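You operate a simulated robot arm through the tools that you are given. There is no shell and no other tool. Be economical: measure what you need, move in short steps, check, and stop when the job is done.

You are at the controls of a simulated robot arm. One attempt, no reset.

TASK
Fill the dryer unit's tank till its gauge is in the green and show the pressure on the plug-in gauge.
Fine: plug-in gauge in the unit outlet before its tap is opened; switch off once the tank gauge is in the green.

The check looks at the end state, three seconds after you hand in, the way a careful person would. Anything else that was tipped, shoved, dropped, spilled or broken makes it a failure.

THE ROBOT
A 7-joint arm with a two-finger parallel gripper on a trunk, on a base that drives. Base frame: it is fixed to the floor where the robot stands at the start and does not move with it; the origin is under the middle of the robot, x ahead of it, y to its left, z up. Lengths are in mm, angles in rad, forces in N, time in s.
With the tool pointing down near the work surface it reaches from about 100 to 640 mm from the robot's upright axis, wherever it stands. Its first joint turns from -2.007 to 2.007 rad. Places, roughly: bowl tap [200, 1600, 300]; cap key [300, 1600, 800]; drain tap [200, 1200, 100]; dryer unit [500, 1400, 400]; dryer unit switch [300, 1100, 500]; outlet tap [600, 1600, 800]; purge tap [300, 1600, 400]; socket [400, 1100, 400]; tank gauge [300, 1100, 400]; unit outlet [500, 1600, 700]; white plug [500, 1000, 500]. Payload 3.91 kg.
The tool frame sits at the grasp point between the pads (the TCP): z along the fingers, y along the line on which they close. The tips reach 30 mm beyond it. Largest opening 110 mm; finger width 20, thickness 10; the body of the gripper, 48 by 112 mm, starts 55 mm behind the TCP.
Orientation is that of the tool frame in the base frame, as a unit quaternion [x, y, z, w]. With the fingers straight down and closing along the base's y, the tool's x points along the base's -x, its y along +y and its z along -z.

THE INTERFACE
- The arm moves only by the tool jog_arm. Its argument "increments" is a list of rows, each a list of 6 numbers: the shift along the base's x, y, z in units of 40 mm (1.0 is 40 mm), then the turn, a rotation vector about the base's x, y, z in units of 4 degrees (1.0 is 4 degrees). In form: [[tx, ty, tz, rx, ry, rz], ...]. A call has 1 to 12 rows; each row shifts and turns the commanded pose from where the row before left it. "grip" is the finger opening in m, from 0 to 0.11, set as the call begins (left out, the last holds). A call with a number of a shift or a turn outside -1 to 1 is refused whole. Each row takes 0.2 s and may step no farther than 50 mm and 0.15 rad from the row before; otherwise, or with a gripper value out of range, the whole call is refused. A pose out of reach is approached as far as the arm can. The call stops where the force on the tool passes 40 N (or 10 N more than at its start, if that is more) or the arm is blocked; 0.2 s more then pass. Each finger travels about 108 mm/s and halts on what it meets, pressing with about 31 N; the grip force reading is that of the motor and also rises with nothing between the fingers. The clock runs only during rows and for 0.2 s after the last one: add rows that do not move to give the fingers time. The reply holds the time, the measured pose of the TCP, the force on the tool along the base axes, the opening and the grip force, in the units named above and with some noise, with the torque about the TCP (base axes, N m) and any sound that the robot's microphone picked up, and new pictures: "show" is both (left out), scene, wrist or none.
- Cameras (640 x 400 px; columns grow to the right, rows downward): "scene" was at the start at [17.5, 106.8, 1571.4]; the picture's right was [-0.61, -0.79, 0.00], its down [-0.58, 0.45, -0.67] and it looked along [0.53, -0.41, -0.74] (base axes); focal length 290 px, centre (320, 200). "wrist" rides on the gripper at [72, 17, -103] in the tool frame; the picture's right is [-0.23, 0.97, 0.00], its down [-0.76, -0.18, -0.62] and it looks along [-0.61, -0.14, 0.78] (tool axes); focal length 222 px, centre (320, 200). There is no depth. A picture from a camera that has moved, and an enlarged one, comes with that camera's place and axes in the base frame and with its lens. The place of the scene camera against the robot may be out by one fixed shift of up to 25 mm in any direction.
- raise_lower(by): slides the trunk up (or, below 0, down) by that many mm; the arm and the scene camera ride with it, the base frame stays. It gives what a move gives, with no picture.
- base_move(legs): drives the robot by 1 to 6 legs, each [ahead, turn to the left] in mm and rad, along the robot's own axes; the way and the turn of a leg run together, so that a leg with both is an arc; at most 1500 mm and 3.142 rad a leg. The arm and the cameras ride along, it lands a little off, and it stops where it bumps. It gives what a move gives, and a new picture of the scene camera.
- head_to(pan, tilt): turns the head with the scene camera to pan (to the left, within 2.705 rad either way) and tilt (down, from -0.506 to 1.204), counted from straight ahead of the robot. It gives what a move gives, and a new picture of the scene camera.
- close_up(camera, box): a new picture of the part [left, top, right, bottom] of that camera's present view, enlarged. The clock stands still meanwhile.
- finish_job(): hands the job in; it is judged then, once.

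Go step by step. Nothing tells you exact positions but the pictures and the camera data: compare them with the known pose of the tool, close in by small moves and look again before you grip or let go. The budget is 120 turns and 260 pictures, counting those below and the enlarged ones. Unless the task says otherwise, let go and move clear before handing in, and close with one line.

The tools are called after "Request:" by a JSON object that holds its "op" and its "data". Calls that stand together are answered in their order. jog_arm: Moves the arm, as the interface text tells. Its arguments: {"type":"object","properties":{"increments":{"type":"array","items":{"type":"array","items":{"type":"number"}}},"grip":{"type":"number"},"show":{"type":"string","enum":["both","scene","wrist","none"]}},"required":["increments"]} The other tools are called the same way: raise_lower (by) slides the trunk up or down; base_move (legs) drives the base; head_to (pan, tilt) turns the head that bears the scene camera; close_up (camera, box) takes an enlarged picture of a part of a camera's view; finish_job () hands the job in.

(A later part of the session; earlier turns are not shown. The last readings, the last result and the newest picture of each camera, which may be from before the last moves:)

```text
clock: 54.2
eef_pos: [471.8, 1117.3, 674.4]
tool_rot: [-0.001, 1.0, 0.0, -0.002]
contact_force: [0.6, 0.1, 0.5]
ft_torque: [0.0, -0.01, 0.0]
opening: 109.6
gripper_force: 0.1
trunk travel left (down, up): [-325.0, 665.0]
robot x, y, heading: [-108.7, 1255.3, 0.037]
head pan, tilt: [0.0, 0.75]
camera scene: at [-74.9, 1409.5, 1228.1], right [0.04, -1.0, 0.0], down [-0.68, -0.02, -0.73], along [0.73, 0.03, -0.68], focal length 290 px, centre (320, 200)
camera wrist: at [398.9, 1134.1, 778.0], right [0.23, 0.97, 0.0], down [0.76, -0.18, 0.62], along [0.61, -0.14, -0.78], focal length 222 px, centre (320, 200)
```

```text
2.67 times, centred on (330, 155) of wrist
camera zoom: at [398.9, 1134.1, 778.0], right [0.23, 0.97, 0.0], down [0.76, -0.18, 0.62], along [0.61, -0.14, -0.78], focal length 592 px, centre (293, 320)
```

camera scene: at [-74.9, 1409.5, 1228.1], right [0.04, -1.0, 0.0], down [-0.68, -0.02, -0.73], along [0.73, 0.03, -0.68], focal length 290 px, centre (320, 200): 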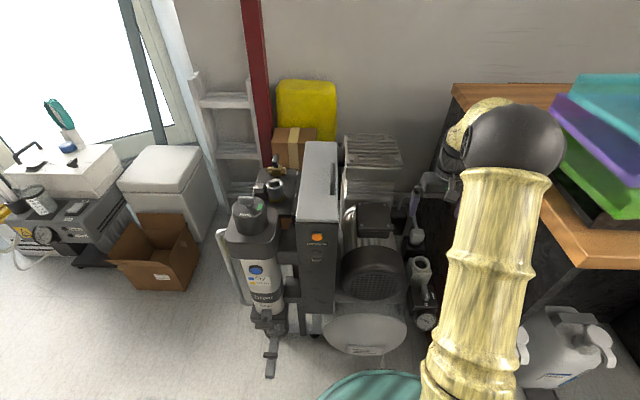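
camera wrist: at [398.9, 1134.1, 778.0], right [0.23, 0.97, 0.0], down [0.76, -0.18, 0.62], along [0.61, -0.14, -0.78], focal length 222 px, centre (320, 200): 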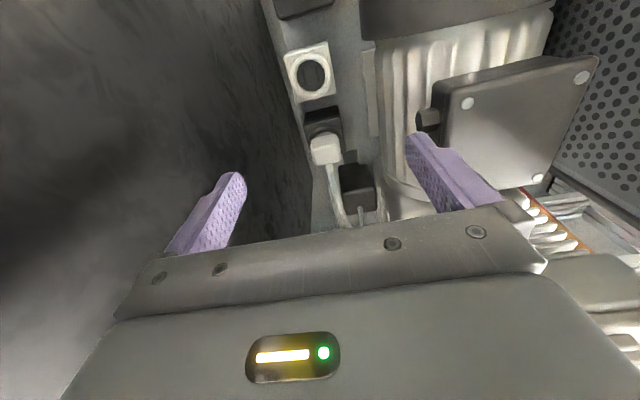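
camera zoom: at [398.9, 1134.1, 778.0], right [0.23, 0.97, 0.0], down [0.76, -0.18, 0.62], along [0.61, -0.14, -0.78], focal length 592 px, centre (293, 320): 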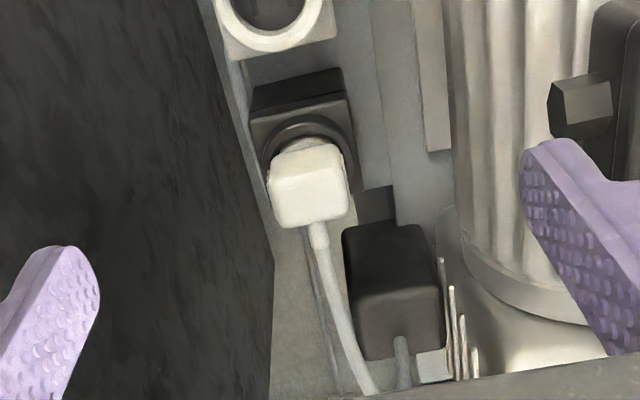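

Plug top ≈(539,1110,494). I narrow the fingers, lean slightly, and move over it at z≈600 to check reach.

Request:
{"op": "jog_arm", "data": {"increments": [[0.5, -0.18, 0, 0, 1, 0], [0.6, 0, 0, 0, 1, 0], [0.58, 0, 0, 0, 1, 0], [0, 0, -0.7, 0, 0, 0], [0, 0, -0.7, 0, 0, 0], [0, 0, -0.5, 0, 0, 0]], "grip": 0.075, "show": "wrist"}}

Request:
{"op": "close_up", "data": {"camera": "wrist", "box": [240, 80, 420, 230]}}

```text
clock: 55.6
eef_pos: [540.6, 1111.6, 597.0]
tool_rot: [-0.001, 0.994, 0.0, -0.106]
contact_force: [-0.1, -0.6, -0.3]
ft_torque: [0.04, -0.02, -0.01]
opening: 75.0
gripper_force: 0.1
trunk travel left (down, up): [-325.0, 665.0]
robot x, y, heading: [-103.0, 1257.9, 0.036]
head pan, tilt: [0.0, 0.75]
camera wrist: at [491.1, 1128.3, 713.5], right [0.22, 0.97, -0.05], down [0.88, -0.17, 0.45], along [0.43, -0.14, -0.89], focal length 222 px, centre (320, 200)
```

wrist: 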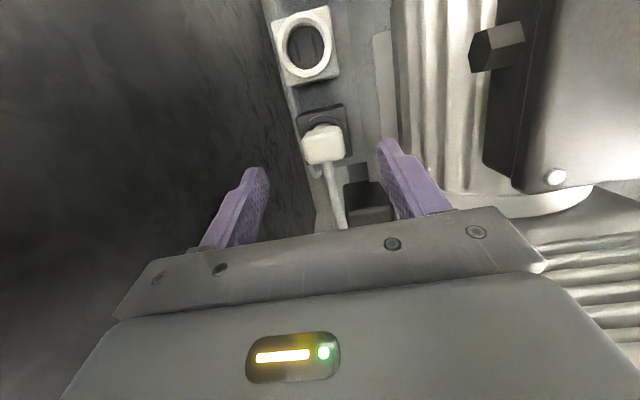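

```text
2.67 times, centred on (330, 155) of wrist
camera zoom: at [491.1, 1128.3, 713.5], right [0.22, 0.97, -0.05], down [0.88, -0.17, 0.45], along [0.43, -0.14, -0.89], focal length 592 px, centre (293, 320)
```

zoom: 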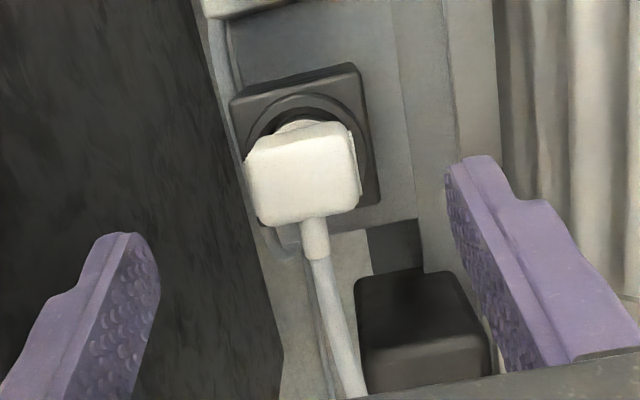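

Fingers straddle the plug nicely. Descending to z≈490 and gripping.

Request:
{"op": "jog_arm", "data": {"increments": [[0, -0.04, -0.7, 0, 0, 0], [0, 0, -0.7, 0, 0, 0], [0, 0, -0.6, 0, 0, 0], [0.05, 0, -0.6, 0, 0, 0]], "show": "wrist"}}

Request:
{"op": "close_up", "data": {"camera": "wrist", "box": [220, 80, 440, 240]}}

```text
clock: 56.6
eef_pos: [539.7, 1108.4, 493.8]
tool_rot: [-0.002, 0.994, 0.0, -0.106]
contact_force: [0.7, -0.3, 0.4]
ft_torque: [-0.03, 0.01, 0.01]
opening: 74.9
gripper_force: 0.1
trunk travel left (down, up): [-325.0, 665.0]
robot x, y, heading: [-109.7, 1250.2, 0.035]
head pan, tilt: [0.0, 0.75]
camera wrist: at [490.5, 1125.7, 610.4], right [0.22, 0.97, -0.05], down [0.88, -0.18, 0.45], along [0.43, -0.14, -0.89], focal length 222 px, centre (320, 200)
```

wrist: 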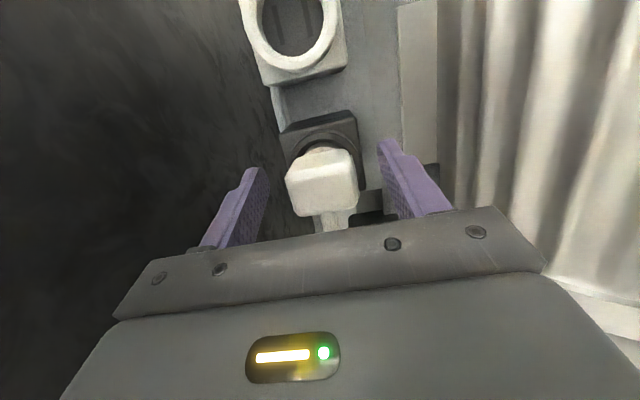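

```text
2.50 times, centred on (330, 160) of wrist
camera zoom: at [490.5, 1125.7, 610.4], right [0.22, 0.97, -0.05], down [0.88, -0.18, 0.45], along [0.43, -0.14, -0.89], focal length 555 px, centre (295, 300)
```

zoom: 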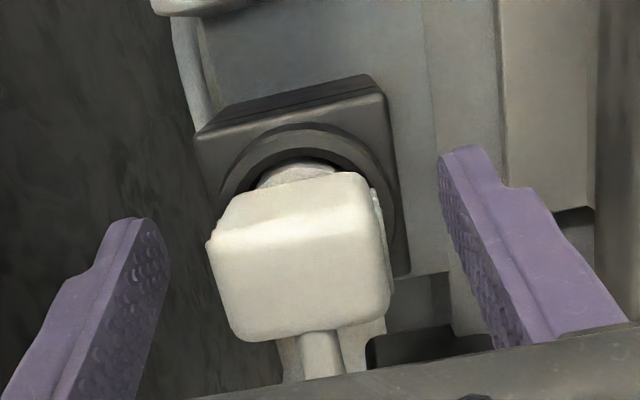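

Request:
{"op": "jog_arm", "data": {"increments": [[0.05, 0.02, -0.3, 0, 0, 0], [0, 0, 0, 0, 0, 0]], "show": "none"}}

Request:
{"op": "jog_arm", "data": {"increments": [[0, 0, 0, 0, 0, 0], [0, 0, 0, 0, 0, 0], [0, 0, 0, 0, 0, 0]], "grip": 0.0, "show": "wrist"}}

```text
clock: 57.2
eef_pos: [542.5, 1109.0, 483.8]
tool_rot: [-0.002, 0.994, 0.0, -0.105]
contact_force: [0.5, -0.3, 0.0]
ft_torque: [0.0, 0.0, -0.02]
opening: 74.8
gripper_force: 0.2
trunk travel left (down, up): [-325.0, 665.0]
robot x, y, heading: [-106.4, 1250.8, 0.035]
head pan, tilt: [0.0, 0.75]
```

```text
clock: 58.0
eef_pos: [541.6, 1109.3, 483.3]
tool_rot: [-0.002, 0.994, 0.0, -0.105]
contact_force: [0.7, 2.8, -1.0]
ft_torque: [0.28, -0.02, -0.24]
opening: 49.8
gripper_force: 45.1
trunk travel left (down, up): [-325.0, 665.0]
robot x, y, heading: [-109.1, 1255.1, 0.037]
head pan, tilt: [0.0, 0.75]
camera wrist: at [492.7, 1126.4, 599.8], right [0.22, 0.97, -0.05], down [0.88, -0.18, 0.45], along [0.43, -0.14, -0.89], focal length 222 px, centre (320, 200)
```

wrist: 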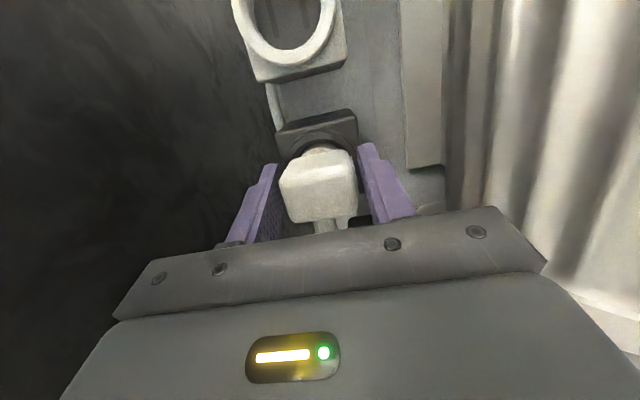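

Request:
{"op": "close_up", "data": {"camera": "wrist", "box": [210, 90, 430, 250]}}

```text
2.50 times, centred on (320, 170) of wrist
camera zoom: at [492.7, 1126.4, 599.8], right [0.22, 0.97, -0.05], down [0.88, -0.18, 0.45], along [0.43, -0.14, -0.89], focal length 555 px, centre (320, 275)
```

zoom: 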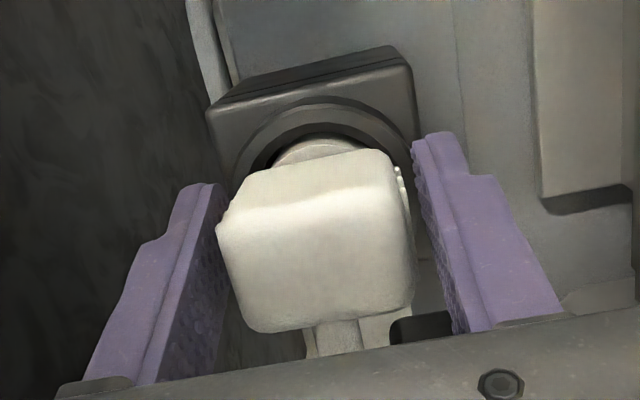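

It looks gripped at its ribs (50 mm). Pulling up slowly.

Request:
{"op": "jog_arm", "data": {"increments": [[0, 0, 0.3, 0, 0, 0], [0, 0, 0.3, 0, 0, 0], [0, 0, 0.3, 0, 0, 0], [0, 0, 0.3, 0, 0, 0]], "show": "wrist"}}

Request:
{"op": "close_up", "data": {"camera": "wrist", "box": [210, 90, 430, 250]}}

```text
clock: 58.4
eef_pos: [540.7, 1109.2, 484.0]
tool_rot: [-0.001, 0.994, 0.001, -0.108]
contact_force: [10.1, -3.4, -24.3]
ft_torque: [-0.34, -1.59, -0.21]
opening: 49.8
gripper_force: 44.9
trunk travel left (down, up): [-325.0, 665.0]
robot x, y, heading: [-108.7, 1251.1, 0.037]
head pan, tilt: [0.0, 0.75]
stopped in row 2: the force on the tool passed its limit at 52 N (the readings are from after the stop); the commanded pose is now the measured one
camera wrist: at [493.4, 1126.3, 600.2], right [0.22, 0.97, -0.05], down [0.88, -0.18, 0.44], along [0.42, -0.14, -0.89], focal length 222 px, centre (320, 200)
```

wrist: 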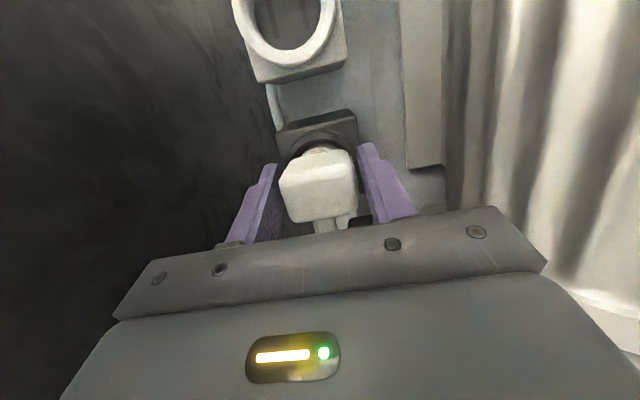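

```text
2.50 times, centred on (320, 170) of wrist
camera zoom: at [493.4, 1126.3, 600.2], right [0.22, 0.97, -0.05], down [0.88, -0.18, 0.44], along [0.42, -0.14, -0.89], focal length 555 px, centre (320, 275)
```

zoom: 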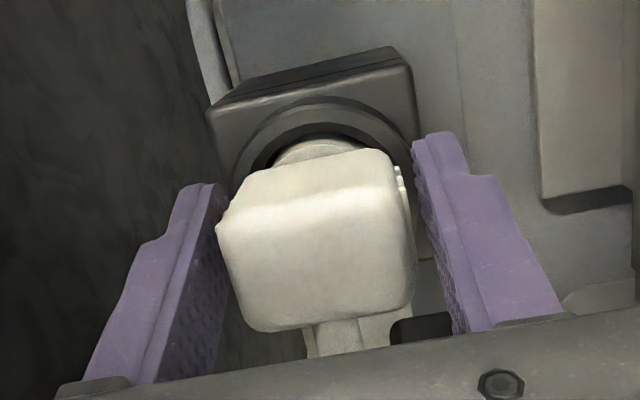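

Stuck — the opening (50) is wider than the plug (~44), so I probably clamp the holder's collar. Open, raise ~10 mm, regrip.

Request:
{"op": "jog_arm", "data": {"increments": [[0, 0, 0, 0, 0, 0], [0, 0, 0.15, 0, 0, 0], [0, 0, 0.15, 0, 0, 0]], "grip": 0.065, "show": "none"}}

Request:
{"op": "jog_arm", "data": {"increments": [[0, 0, 0, 0, 0, 0], [0, 0, 0, 0, 0, 0], [0, 0, 0, 0, 0, 0]], "grip": 0.0, "show": "none"}}

Request:
{"op": "close_up", "data": {"camera": "wrist", "box": [210, 90, 430, 250]}}

```text
clock: 59.2
eef_pos: [540.1, 1110.1, 500.0]
tool_rot: [-0.002, 0.994, 0.0, -0.108]
contact_force: [0.1, 0.5, 0.4]
ft_torque: [-0.03, 0.0, -0.01]
opening: 65.0
gripper_force: 0.0
trunk travel left (down, up): [-325.0, 665.0]
robot x, y, heading: [-108.1, 1251.8, 0.045]
head pan, tilt: [0.0, 0.75]
```

```text
clock: 60.0
eef_pos: [540.8, 1110.1, 499.8]
tool_rot: [-0.002, 0.994, 0.0, -0.108]
contact_force: [-0.1, -0.7, 0.8]
ft_torque: [-0.05, 0.0, 0.0]
opening: 40.3
gripper_force: 30.7
trunk travel left (down, up): [-325.0, 665.0]
robot x, y, heading: [-109.4, 1257.5, 0.041]
head pan, tilt: [0.0, 0.75]
```

```text
2.50 times, centred on (320, 170) of wrist
camera zoom: at [492.2, 1126.7, 616.0], right [0.22, 0.97, -0.05], down [0.88, -0.18, 0.44], along [0.42, -0.14, -0.89], focal length 555 px, centre (320, 275)
```

zoom: 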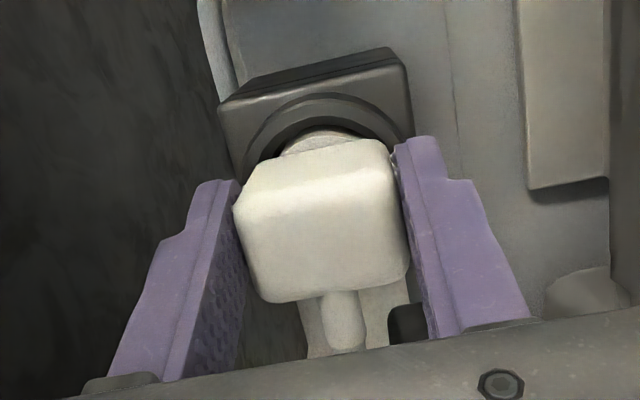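

Now it closed to 40 mm on the plug itself. Pulling up.

Request:
{"op": "jog_arm", "data": {"increments": [[0, 0, 0.2, 0, 0, 0], [0, 0, 0.25, 0, 0, 0], [0, 0, 0.25, 0, 0, 0], [0, 0, 0.25, 0, 0, 0], [0, 0, 0.3, 0, 0, 0]], "show": "wrist"}}

Request:
{"op": "close_up", "data": {"camera": "wrist", "box": [210, 20, 430, 250]}}

```text
clock: 61.2
eef_pos: [540.6, 1107.2, 550.7]
tool_rot: [-0.002, 0.994, 0.001, -0.108]
contact_force: [-0.3, 0.8, -0.4]
ft_torque: [0.02, -0.03, 0.0]
opening: 40.5
gripper_force: 30.9
trunk travel left (down, up): [-325.0, 665.0]
robot x, y, heading: [-108.3, 1254.3, 0.041]
head pan, tilt: [0.0, 0.75]
camera wrist: at [492.2, 1125.6, 667.6], right [0.22, 0.97, -0.05], down [0.88, -0.18, 0.44], along [0.42, -0.14, -0.9], focal length 222 px, centre (320, 200)
```

wrist: 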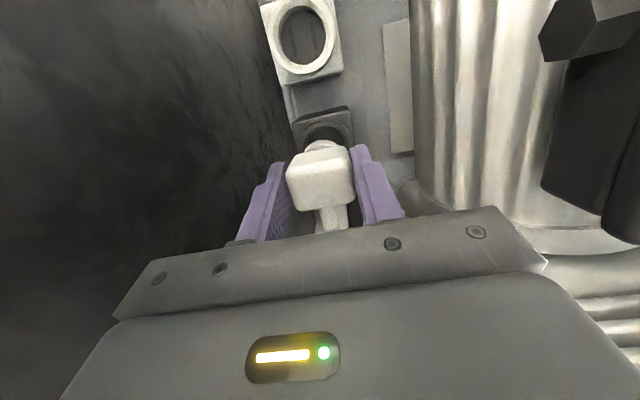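

```text
1.74 times, centred on (320, 135) of wrist
camera zoom: at [492.2, 1125.6, 667.6], right [0.22, 0.97, -0.05], down [0.88, -0.18, 0.44], along [0.42, -0.14, -0.9], focal length 386 px, centre (320, 313)
```

zoom: 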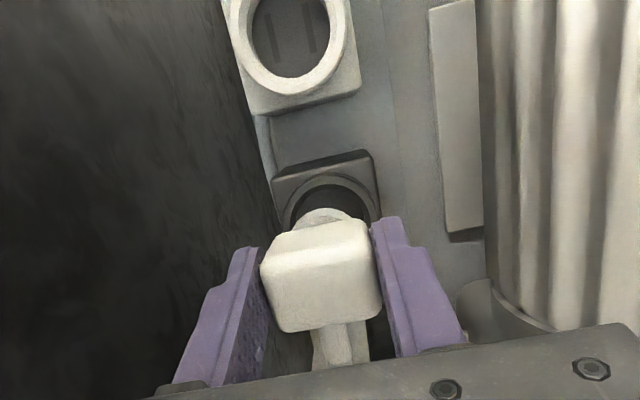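

Plug is out. Moving −95 mm in x to above the socket, then checking alignment.

Request:
{"op": "jog_arm", "data": {"increments": [[-0.8, 0.06, 0.1, 0, 0, 0], [-0.8, 0, 0, 0, 0, 0], [-0.77, 0, 0, 0, 0, 0], [0, 0, 0, 0, 0, 0]], "show": "both"}}

Request:
{"op": "close_up", "data": {"camera": "wrist", "box": [210, 90, 430, 250]}}

Request:
{"op": "close_up", "data": {"camera": "scene", "box": [370, 170, 490, 310]}}

```text
clock: 62.2
eef_pos: [443.6, 1109.4, 554.7]
tool_rot: [-0.002, 0.994, -0.001, -0.107]
contact_force: [0.0, -0.8, -0.8]
ft_torque: [0.02, 0.04, -0.01]
opening: 40.4
gripper_force: 31.4
trunk travel left (down, up): [-325.0, 665.0]
robot x, y, heading: [-106.0, 1250.2, 0.036]
head pan, tilt: [0.0, 0.75]
camera scene: at [-74.8, 1409.6, 1228.0], right [0.04, -1.0, 0.0], down [-0.68, -0.02, -0.73], along [0.73, 0.03, -0.68], focal length 290 px, centre (320, 200)
camera wrist: at [394.7, 1126.3, 671.6], right [0.22, 0.97, -0.05], down [0.88, -0.18, 0.44], along [0.42, -0.14, -0.89], focal length 222 px, centre (320, 200)
```

scene: 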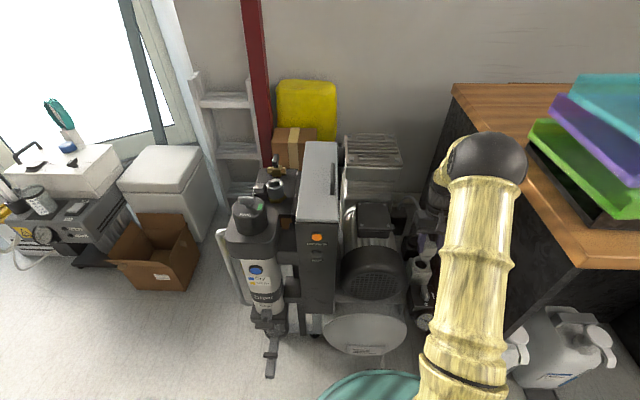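
wrist: 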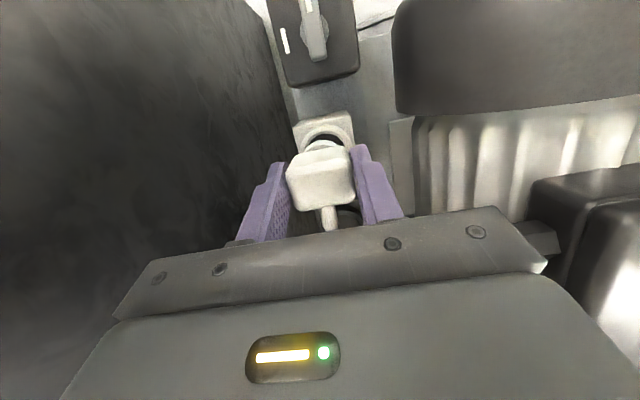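

```text
2.50 times, centred on (320, 170) of wrist
camera zoom: at [394.7, 1126.3, 671.6], right [0.22, 0.97, -0.05], down [0.88, -0.18, 0.44], along [0.42, -0.14, -0.89], focal length 555 px, centre (320, 275)
```

zoom: 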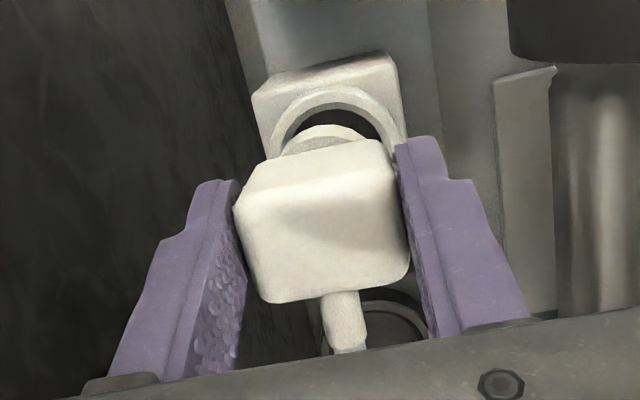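

```text
2.86 times, centred on (430, 240) of scene
camera zoom: at [-74.8, 1409.6, 1228.0], right [0.04, -1.0, 0.0], down [-0.68, -0.02, -0.73], along [0.73, 0.03, -0.68], focal length 829 px, centre (6, 86)
```

zoom: 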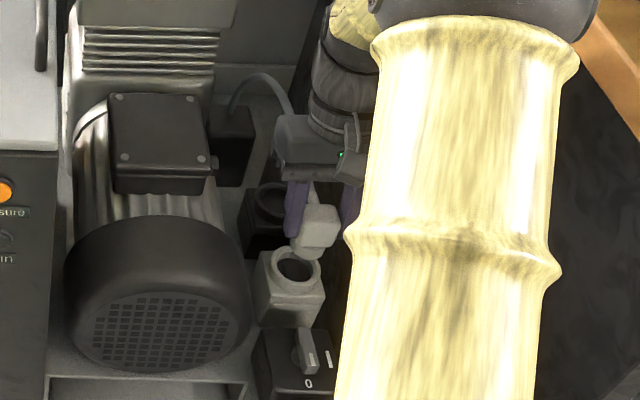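

Request:
{"op": "close_up", "data": {"camera": "wrist", "box": [280, 105, 370, 165]}}

Request:
{"op": "close_up", "data": {"camera": "scene", "box": [400, 220, 440, 260]}}

```text
6.67 times, centred on (325, 135) of wrist
camera zoom: at [394.7, 1126.3, 671.6], right [0.22, 0.97, -0.05], down [0.88, -0.18, 0.44], along [0.42, -0.14, -0.89], focal length 1481 px, centre (287, 633)
```

zoom: 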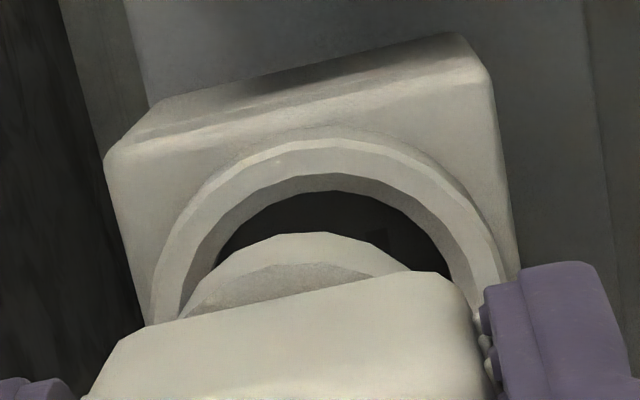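

```text
10.00 times, centred on (420, 240) of scene
camera zoom: at [-74.8, 1409.6, 1228.0], right [0.04, -1.0, 0.0], down [-0.68, -0.02, -0.73], along [0.73, 0.03, -0.68], focal length 2901 px, centre (-680, -200)
```

zoom: 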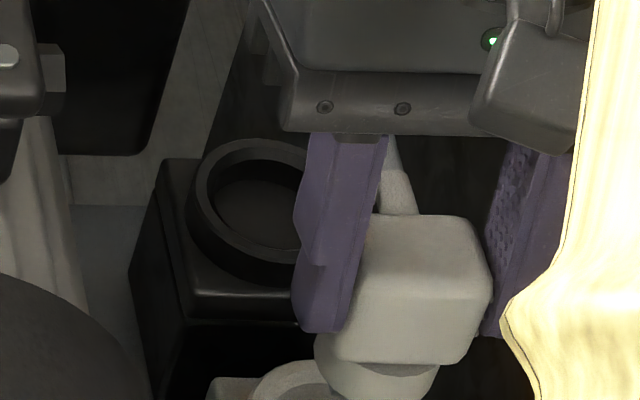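

Request:
{"op": "jog_arm", "data": {"increments": [[0.13, 0.06, -0.3, 0, 0, 0], [0, 0, -0.2, 0, 0, 0], [0, 0, 0, 0, 0, 0]], "show": "none"}}

Request:
{"op": "close_up", "data": {"camera": "wrist", "box": [280, 95, 370, 165]}}

Request:
{"op": "close_up", "data": {"camera": "scene", "box": [400, 230, 440, 270]}}

```text
clock: 63.0
eef_pos: [448.5, 1114.4, 533.5]
tool_rot: [-0.001, 0.994, 0.001, -0.109]
contact_force: [0.3, -0.3, -0.7]
ft_torque: [0.0, 0.02, -0.03]
opening: 40.2
gripper_force: 31.1
trunk travel left (down, up): [-325.0, 665.0]
robot x, y, heading: [-106.8, 1256.6, 0.037]
head pan, tilt: [0.0, 0.75]
```

```text
5.71 times, centred on (325, 130) of wrist
camera zoom: at [401.0, 1130.5, 650.2], right [0.22, 0.97, -0.05], down [0.88, -0.18, 0.44], along [0.42, -0.14, -0.89], focal length 1269 px, centre (291, 600)
```

zoom: 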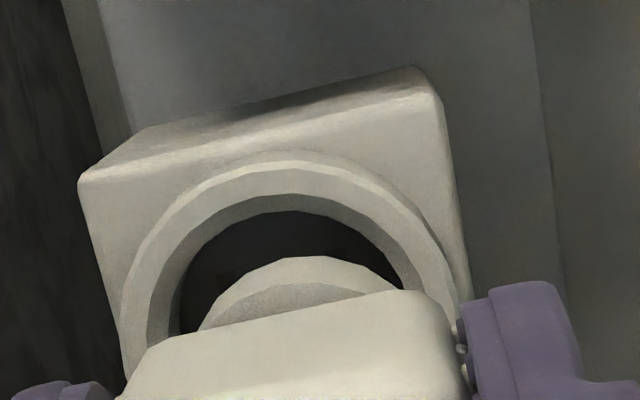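

```text
10.00 times, centred on (420, 250) of scene
camera zoom: at [-74.7, 1409.6, 1228.0], right [0.04, -1.0, 0.0], down [-0.68, -0.02, -0.73], along [0.73, 0.03, -0.68], focal length 2901 px, centre (-680, -300)
```

zoom: 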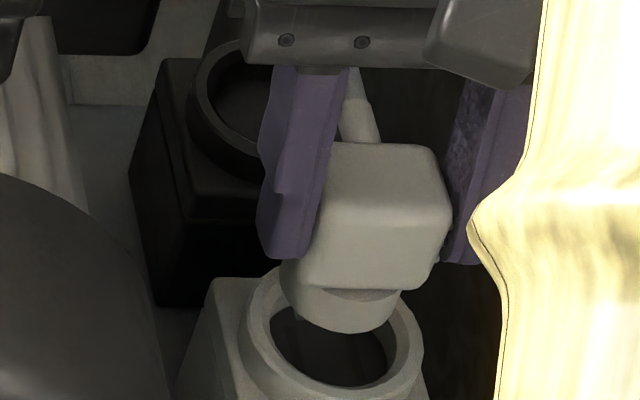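

Nearly aligned; nose is ~2 mm too far +y. Correct and lower.

Request:
{"op": "jog_arm", "data": {"increments": [[0, -0.06, -0.2, 0, 0, 0], [0, 0, -0.2, 0, 0, 0], [0, 0, -0.15, 0, 0, 0], [0, 0, -0.15, 0, 0, 0]], "show": "none"}}

Request:
{"op": "close_up", "data": {"camera": "wrist", "box": [280, 95, 370, 165]}}

Request:
{"op": "close_up", "data": {"camera": "scene", "box": [400, 240, 440, 280]}}

```text
clock: 64.0
eef_pos: [448.4, 1111.4, 504.4]
tool_rot: [-0.002, 0.994, 0.001, -0.109]
contact_force: [0.9, -1.5, -0.4]
ft_torque: [-0.07, 0.0, -0.03]
opening: 40.4
gripper_force: 30.8
trunk travel left (down, up): [-325.0, 665.0]
robot x, y, heading: [-108.0, 1248.5, 0.036]
head pan, tilt: [0.0, 0.75]
```

```text
5.71 times, centred on (325, 130) of wrist
camera zoom: at [400.4, 1129.2, 620.8], right [0.22, 0.97, -0.05], down [0.88, -0.18, 0.44], along [0.42, -0.14, -0.89], focal length 1269 px, centre (291, 600)
```

zoom: 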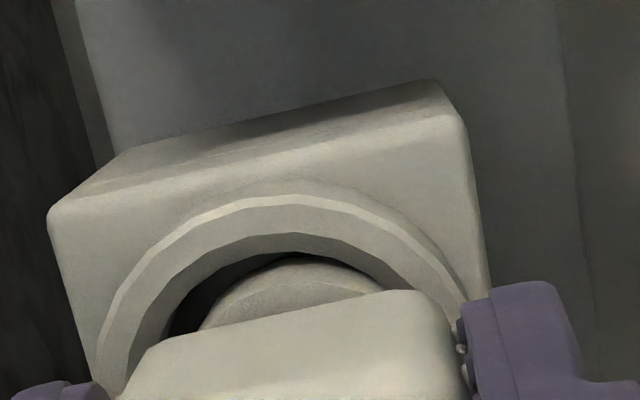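

```text
10.00 times, centred on (420, 260) of scene
camera zoom: at [-74.7, 1409.5, 1228.0], right [0.04, -1.0, 0.0], down [-0.68, -0.02, -0.73], along [0.73, 0.03, -0.68], focal length 2901 px, centre (-680, -400)
```

zoom: 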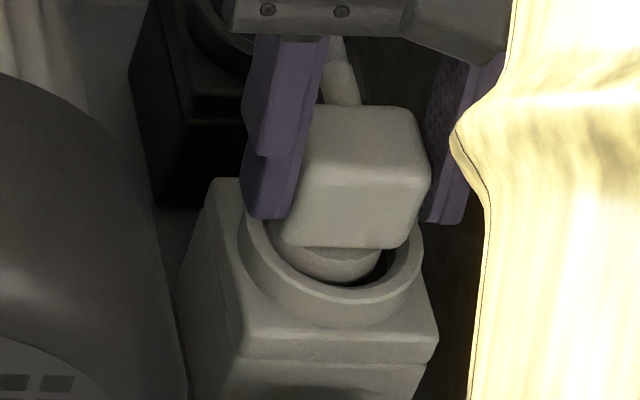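

Request:
{"op": "jog_arm", "data": {"increments": [[0, -0.07, 0, 0, 0, 0], [0, 0, -0.07, 0, 0, 0], [0, 0, -0.07, 0, 0, 0], [0, 0, -0.07, 0, 0, 0]], "show": "none"}}

Request:
{"op": "close_up", "data": {"camera": "wrist", "box": [280, 95, 370, 165]}}

Request:
{"op": "close_up", "data": {"camera": "scene", "box": [400, 240, 440, 280]}}

```text
clock: 65.0
eef_pos: [449.0, 1108.9, 500.4]
tool_rot: [-0.001, 0.994, 0.0, -0.107]
contact_force: [-3.5, -0.2, 16.5]
ft_torque: [0.14, 0.34, 0.01]
opening: 40.4
gripper_force: 30.6
trunk travel left (down, up): [-325.0, 665.0]
robot x, y, heading: [-105.7, 1253.2, 0.039]
head pan, tilt: [0.0, 0.75]
```

```text
5.71 times, centred on (325, 130) of wrist
camera zoom: at [401.2, 1125.6, 615.8], right [0.22, 0.97, -0.05], down [0.88, -0.18, 0.45], along [0.43, -0.14, -0.89], focal length 1269 px, centre (291, 600)
```

zoom: 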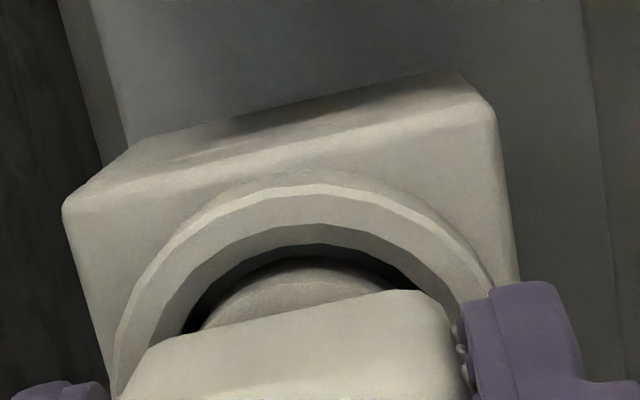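

```text
10.00 times, centred on (420, 260) of scene
camera zoom: at [-76.3, 1409.9, 1228.4], right [0.04, -1.0, 0.0], down [-0.68, -0.02, -0.73], along [0.73, 0.03, -0.68], focal length 2901 px, centre (-680, -400)
```

zoom: 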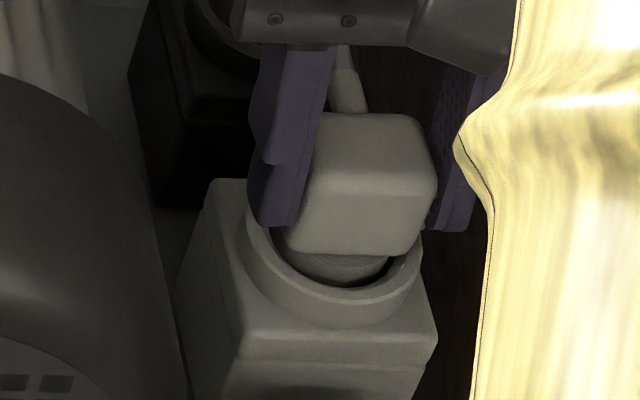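

Request:
{"op": "jog_arm", "data": {"increments": [[0, 0, -0.06, 0, 0, 0], [0, 0, -0.06, 0, 0, 0], [0, 0, -0.06, 0, 0, 0]], "show": "none"}}

Request:
{"op": "close_up", "data": {"camera": "scene", "box": [400, 240, 440, 280]}}

```text
clock: 65.8
eef_pos: [450.9, 1108.5, 491.3]
tool_rot: [0.0, 0.994, 0.0, -0.106]
contact_force: [0.2, -6.9, 24.5]
ft_torque: [-0.21, 0.02, 0.03]
opening: 40.6
gripper_force: 30.7
trunk travel left (down, up): [-325.0, 665.0]
robot x, y, heading: [-109.9, 1255.2, 0.035]
head pan, tilt: [0.0, 0.75]
```

```text
10.00 times, centred on (420, 260) of scene
camera zoom: at [-76.6, 1409.8, 1228.1], right [0.04, -1.0, 0.0], down [-0.68, -0.02, -0.73], along [0.73, 0.03, -0.68], focal length 2901 px, centre (-680, -400)
```

zoom: 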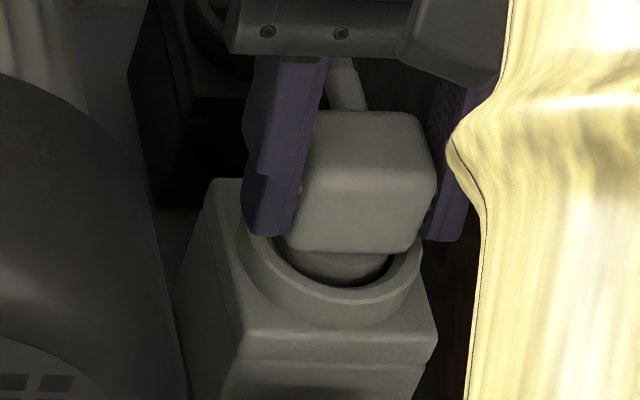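

Request:
{"op": "close_up", "data": {"camera": "wrist", "box": [210, 80, 430, 250]}}

Request:
{"op": "close_up", "data": {"camera": "wrist", "box": [270, 90, 380, 170]}}

```text
2.35 times, centred on (320, 165) of wrist
camera zoom: at [402.4, 1125.7, 608.3], right [0.22, 0.97, -0.05], down [0.88, -0.18, 0.45], along [0.43, -0.14, -0.89], focal length 523 px, centre (320, 282)
```

zoom: 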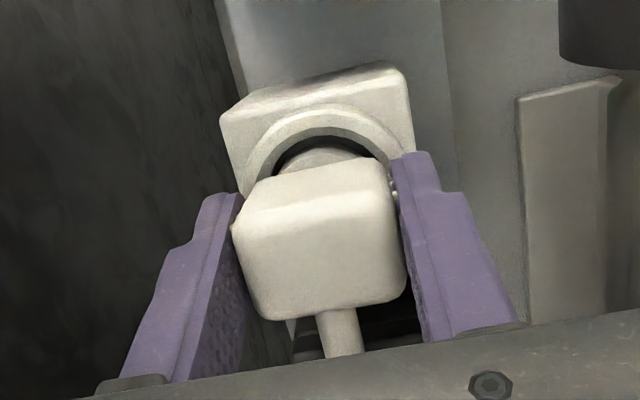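

```text
5.00 times, centred on (325, 130) of wrist
camera zoom: at [402.4, 1125.7, 608.3], right [0.22, 0.97, -0.05], down [0.88, -0.18, 0.45], along [0.43, -0.14, -0.89], focal length 1111 px, centre (295, 550)
```

zoom: 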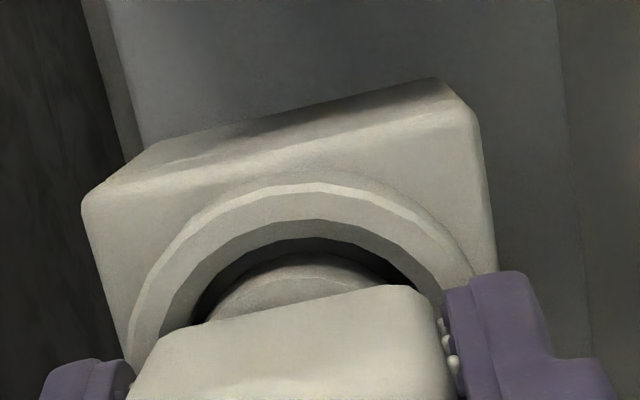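

The plug bottomed at the same tool height as it had in its holder, so it appears seated. Release and inspect.

Request:
{"op": "jog_arm", "data": {"increments": [[0, 0, 0, 0, 0, 0], [0, 0, 0.3, 0, 0, 0], [0, 0, 0.6, 0, 0, 0], [0, 0, 0.6, 0, 0, 0], [0, 0, 0.8, 0, 0, 0]], "grip": 0.07, "show": "wrist"}}

Request:
{"op": "close_up", "data": {"camera": "wrist", "box": [240, 60, 420, 220]}}

Request:
{"op": "close_up", "data": {"camera": "scene", "box": [390, 220, 450, 280]}}

```text
clock: 67.0
eef_pos: [451.6, 1109.5, 579.5]
tool_rot: [-0.001, 0.994, 0.001, -0.109]
contact_force: [0.0, 0.9, -0.3]
ft_torque: [0.03, 0.02, -0.02]
opening: 69.9
gripper_force: 0.1
trunk travel left (down, up): [-325.0, 665.0]
robot x, y, heading: [-108.1, 1255.5, 0.037]
head pan, tilt: [0.0, 0.75]
camera wrist: at [403.5, 1125.9, 696.3], right [0.22, 0.97, -0.05], down [0.88, -0.18, 0.44], along [0.42, -0.14, -0.89], focal length 222 px, centre (320, 200)
```

wrist: 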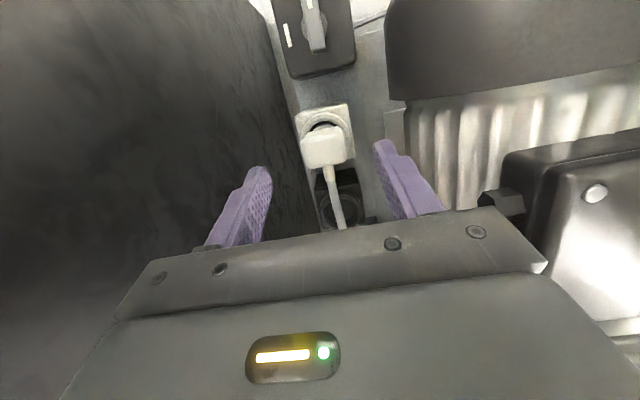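

```text
2.50 times, centred on (330, 140) of wrist
camera zoom: at [403.5, 1125.9, 696.3], right [0.22, 0.97, -0.05], down [0.88, -0.18, 0.44], along [0.42, -0.14, -0.89], focal length 555 px, centre (295, 350)
```

zoom: 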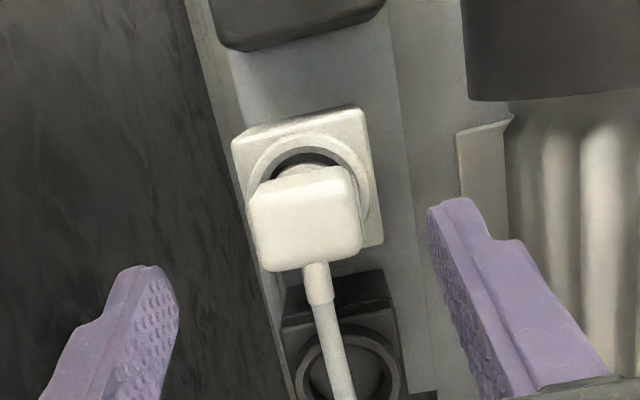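

```text
6.67 times, centred on (420, 250) of scene
camera zoom: at [-74.6, 1409.5, 1228.0], right [0.04, -1.0, 0.0], down [-0.68, -0.02, -0.73], along [0.73, 0.03, -0.68], focal length 1934 px, centre (-347, -133)
```

zoom: 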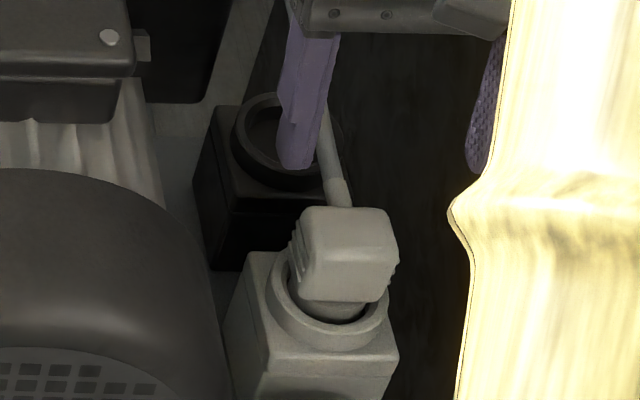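

I'll press on the plug's top with closed fingertips to make sure it is fully home.

Request:
{"op": "jog_arm", "data": {"increments": [[-0.1, 0, 0, 0, 0, 0], [0, 0, 0, 0, 0, 0], [0, 0, -0.5, 0, 0, 0], [0, 0, -0.5, 0, 0, 0], [0, 0, -0.25, 0, 0, 0], [0, 0, -0.1, 0, 0, 0], [0, 0, -0.1, 0, 0, 0], [0, 0, -0.1, 0, 0, 0], [0, 0, -0.1, 0, 0, 0], [0, 0, -0.1, 0, 0, 0], [0, 0, -0.1, 0, 0, 0]], "grip": 0.0, "show": "wrist"}}

Request:
{"op": "close_up", "data": {"camera": "scene", "box": [390, 220, 450, 280]}}

```text
clock: 68.8
eef_pos: [447.3, 1108.7, 527.9]
tool_rot: [-0.001, 0.994, -0.001, -0.105]
contact_force: [-8.6, 2.7, 24.7]
ft_torque: [0.08, 0.18, 0.03]
opening: 0.1
gripper_force: 30.5
trunk travel left (down, up): [-325.0, 665.0]
robot x, y, heading: [-104.7, 1255.6, 0.038]
head pan, tilt: [0.0, 0.75]
stopped in row 8: the force on the tool passed its limit at 44 N (the readings are from after the stop); the commanded pose is now the measured one
camera wrist: at [398.3, 1126.0, 644.6], right [0.22, 0.97, -0.05], down [0.88, -0.17, 0.45], along [0.43, -0.14, -0.89], focal length 222 px, centre (320, 200)
```

wrist: 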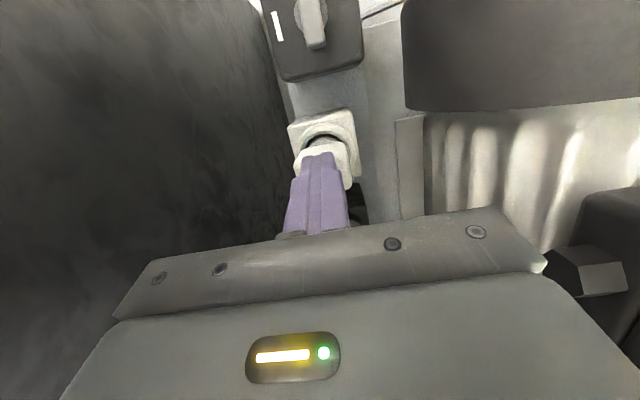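

```text
6.67 times, centred on (420, 250) of scene
camera zoom: at [-77.4, 1410.2, 1228.2], right [0.04, -1.0, 0.0], down [-0.68, -0.03, -0.73], along [0.73, 0.03, -0.68], focal length 1934 px, centre (-347, -133)
```

zoom: 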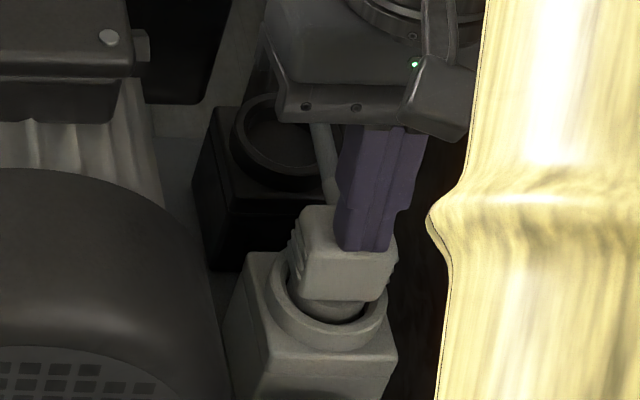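

Plug top is firm at z≈498. Now prepare to turn the switch: raise, retreat to the front, tilt the hand back ~32° with fingers closed so I can push the knob and watch the gauge.

Request:
{"op": "jog_arm", "data": {"increments": [[0, 0, 1, 0, 0, 0], [-0.3, 0.1, 0.5, 0, -1, 0], [-0.3, 0.1, 0, 0, -1, 0], [-0.3, 0.1, 0, 0, -1, 0], [-0.4, 0.1, 0, 0, -1, 0], [-0.4, 0.1, 0, 0, -1, 0], [-0.4, 0.1, 0, 0, -1, 0], [-0.4, 0.1, 0, 0, -1, 0], [-0.4, 0, 0, 0, -1, 0], [0, 0, 0, 0, -1, 0], [0, 0, 0, 0, -1, 0], [0, 0, 0, 0, -1, 0]], "show": "both"}}

Request:
{"op": "close_up", "data": {"camera": "wrist", "box": [240, 40, 420, 200]}}

```text
clock: 71.4
eef_pos: [333.6, 1135.9, 584.3]
tool_rot: [-0.001, 0.962, 0.0, 0.274]
contact_force: [-0.1, 1.2, 0.3]
ft_torque: [0.01, -0.01, -0.02]
opening: 0.2
gripper_force: 30.6
trunk travel left (down, up): [-325.0, 665.0]
robot x, y, heading: [-112.1, 1251.7, 0.033]
head pan, tilt: [0.0, 0.75]
camera scene: at [-74.9, 1409.7, 1228.1], right [0.04, -1.0, 0.0], down [-0.68, -0.02, -0.73], along [0.73, 0.03, -0.68], focal length 290 px, centre (320, 200)
camera wrist: at [217.2, 1153.7, 634.4], right [0.19, 0.97, 0.12], down [0.32, -0.18, 0.93], along [0.93, -0.14, -0.34], focal length 222 px, centre (320, 200)
```

scene: 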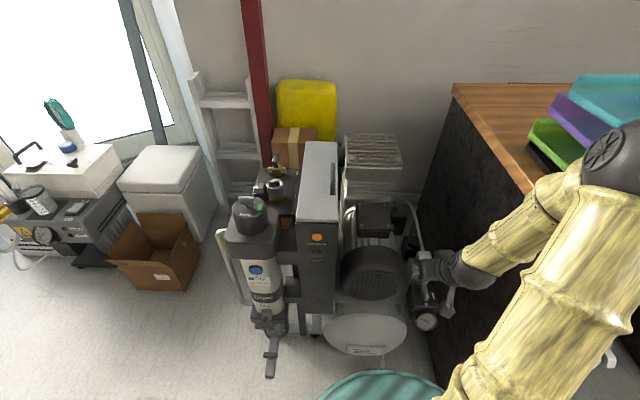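
wrist: 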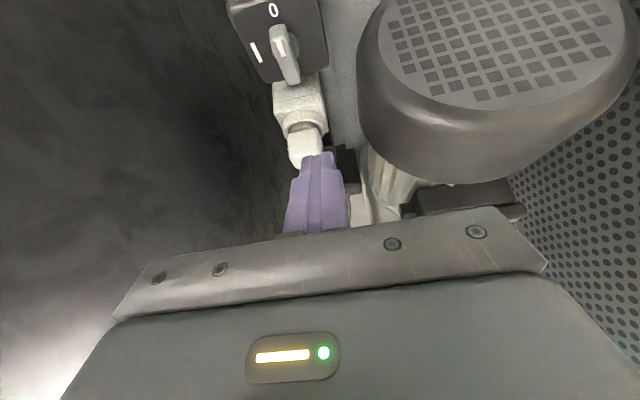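

```text
2.50 times, centred on (330, 120) of wrist
camera zoom: at [217.2, 1153.7, 634.4], right [0.19, 0.97, 0.12], down [0.32, -0.18, 0.93], along [0.93, -0.14, -0.34], focal length 555 px, centre (295, 400)
```

zoom: 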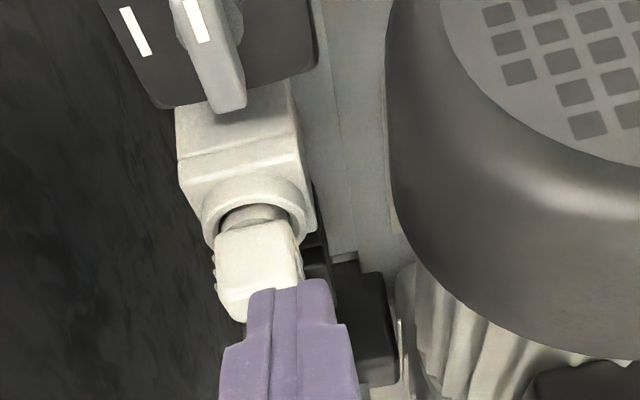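

Request:
{"op": "jog_arm", "data": {"increments": [[-0.54, 0.2, -0.5, 0, 0, 0], [0, 0, -0.6, 0, 0, 0], [0, 0, -0.5, 0, 0, 0], [0, 0, 0, 0, 0, 0]], "show": "wrist"}}

Request:
{"op": "close_up", "data": {"camera": "wrist", "box": [220, 40, 400, 220]}}

Request:
{"op": "close_up", "data": {"camera": "scene", "box": [390, 230, 460, 330]}}

```text
clock: 72.4
eef_pos: [318.4, 1139.8, 521.0]
tool_rot: [-0.001, 0.962, -0.001, 0.274]
contact_force: [0.0, 0.2, -0.7]
ft_torque: [-0.02, 0.03, -0.03]
opening: 0.0
gripper_force: 31.0
out of reach, approached as far as the arm can: row 1
trunk travel left (down, up): [-325.0, 665.0]
robot x, y, heading: [-108.0, 1250.5, 0.039]
head pan, tilt: [0.0, 0.75]
camera wrist: at [203.1, 1157.0, 571.3], right [0.19, 0.97, 0.12], down [0.32, -0.18, 0.93], along [0.93, -0.14, -0.35], focal length 222 px, centre (320, 200)
```

wrist: 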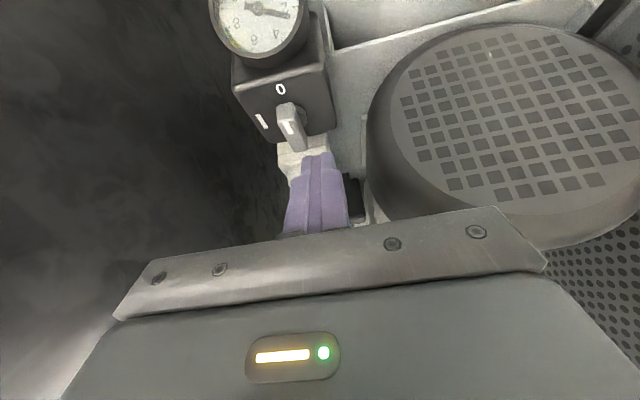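

```text
2.22 times, centred on (310, 130) of wrist
camera zoom: at [203.1, 1157.0, 571.3], right [0.19, 0.97, 0.12], down [0.32, -0.18, 0.93], along [0.93, -0.14, -0.35], focal length 494 px, centre (342, 356)
```

zoom: 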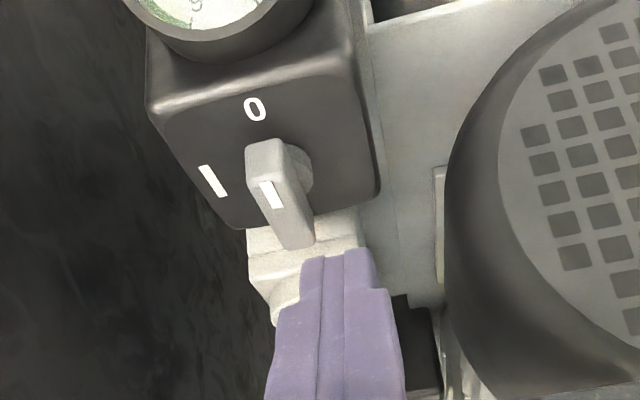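

```text
4.00 times, centred on (425, 280) of scene
camera zoom: at [-74.9, 1409.5, 1228.1], right [0.04, -1.0, 0.0], down [-0.68, -0.02, -0.73], along [0.73, 0.03, -0.68], focal length 1161 px, centre (-100, -120)
```

zoom: 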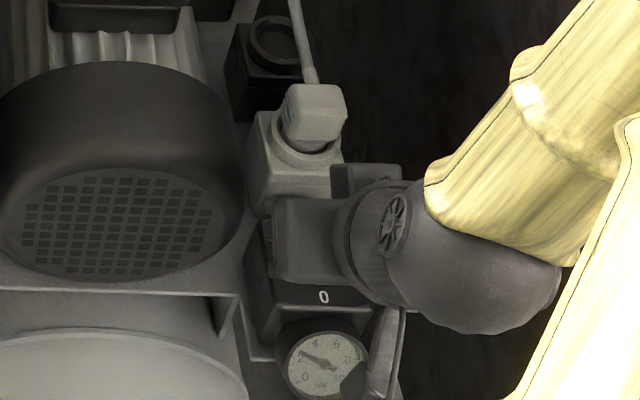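

Request:
{"op": "jog_arm", "data": {"increments": [[-0.23, 0.18, -0.3, 0, 0, 0], [0, 0, -0.3, 0, 0, 0], [0, 0, -0.3, 0, 0, 0], [0, 0, -0.25, 0, 0, 0], [0, 0, 0, 0, 0, 0]], "show": "wrist"}}

Request:
{"op": "close_up", "data": {"camera": "wrist", "box": [220, 40, 400, 220]}}

```text
clock: 73.6
eef_pos: [314.2, 1146.2, 473.5]
tool_rot: [-0.001, 0.962, -0.001, 0.274]
contact_force: [1.0, -0.1, -0.4]
ft_torque: [0.01, 0.0, 0.0]
opening: 0.0
gripper_force: 30.9
out of reach, approached as far as the arm can: row 1
trunk travel left (down, up): [-325.0, 665.0]
robot x, y, heading: [-110.0, 1250.0, 0.035]
head pan, tilt: [0.0, 0.75]
camera wrist: at [198.1, 1162.4, 523.8], right [0.19, 0.97, 0.12], down [0.32, -0.18, 0.93], along [0.93, -0.14, -0.35], focal length 222 px, centre (320, 200)
```

wrist: 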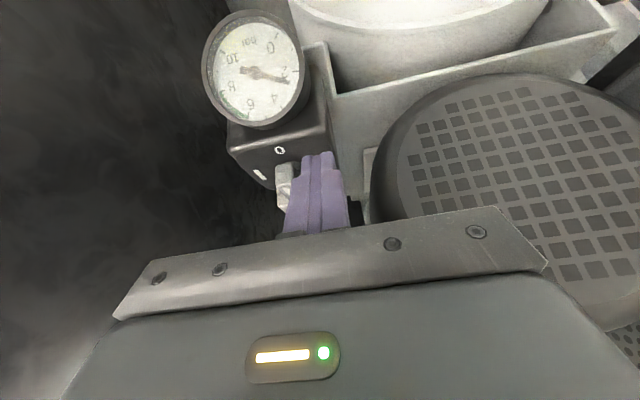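

```text
2.22 times, centred on (310, 130) of wrist
camera zoom: at [198.1, 1162.4, 523.8], right [0.19, 0.97, 0.12], down [0.32, -0.18, 0.93], along [0.93, -0.14, -0.35], focal length 494 px, centre (342, 356)
```

zoom: 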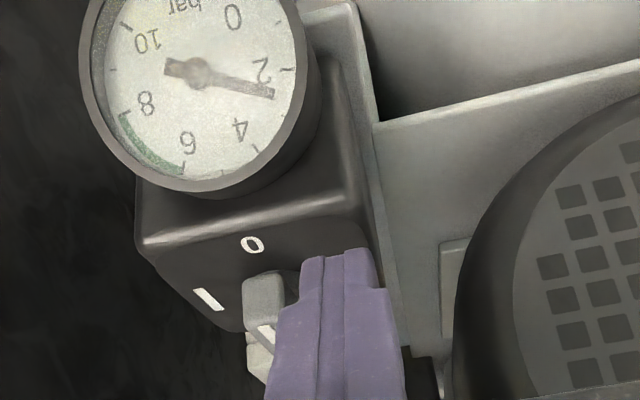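

Finger is beside the knob and the tank gauge is in clear view (2.3). Pushing the knob toward −y (to "I").

Request:
{"op": "jog_arm", "data": {"increments": [[0, -0.15, 0, 0, 0, 0], [0, -0.15, 0, 0, 0, 0], [0, -0.1, 0, 0, 0, 0], [0, -0.1, 0, 0, 0, 0]], "show": "wrist"}}

Request:
{"op": "close_up", "data": {"camera": "wrist", "box": [200, 0, 380, 220]}}

```text
clock: 74.6
eef_pos: [313.7, 1125.6, 473.5]
tool_rot: [-0.001, 0.962, -0.001, 0.273]
contact_force: [-8.6, -2.1, 0.9]
ft_torque: [-0.06, 0.17, -0.11]
opening: 0.0
gripper_force: 30.9
trunk travel left (down, up): [-325.0, 665.0]
robot x, y, heading: [-106.3, 1251.7, 0.034]
head pan, tilt: [0.0, 0.75]
camera wrist: at [197.7, 1142.9, 523.7], right [0.19, 0.97, 0.12], down [0.32, -0.18, 0.93], along [0.93, -0.14, -0.35], focal length 222 px, centre (320, 200)
```

wrist: 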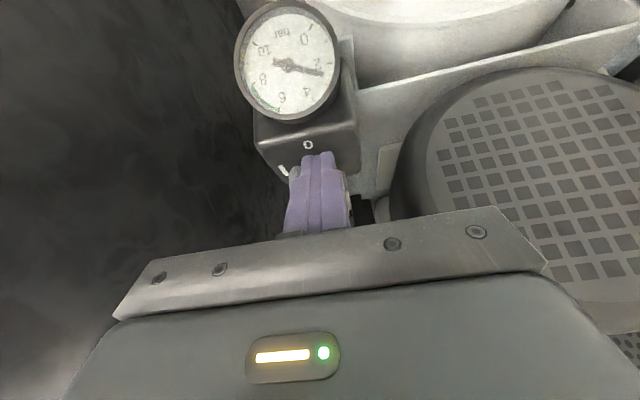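

```text
1.82 times, centred on (290, 110) of wrist
camera zoom: at [197.7, 1142.9, 523.7], right [0.19, 0.97, 0.12], down [0.32, -0.18, 0.93], along [0.93, -0.14, -0.35], focal length 404 px, centre (374, 364)
```

zoom: 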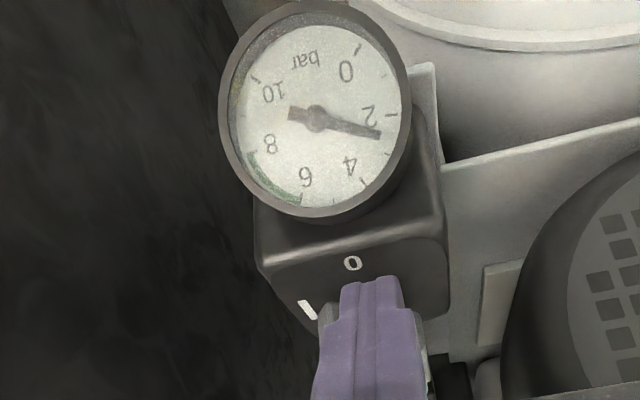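

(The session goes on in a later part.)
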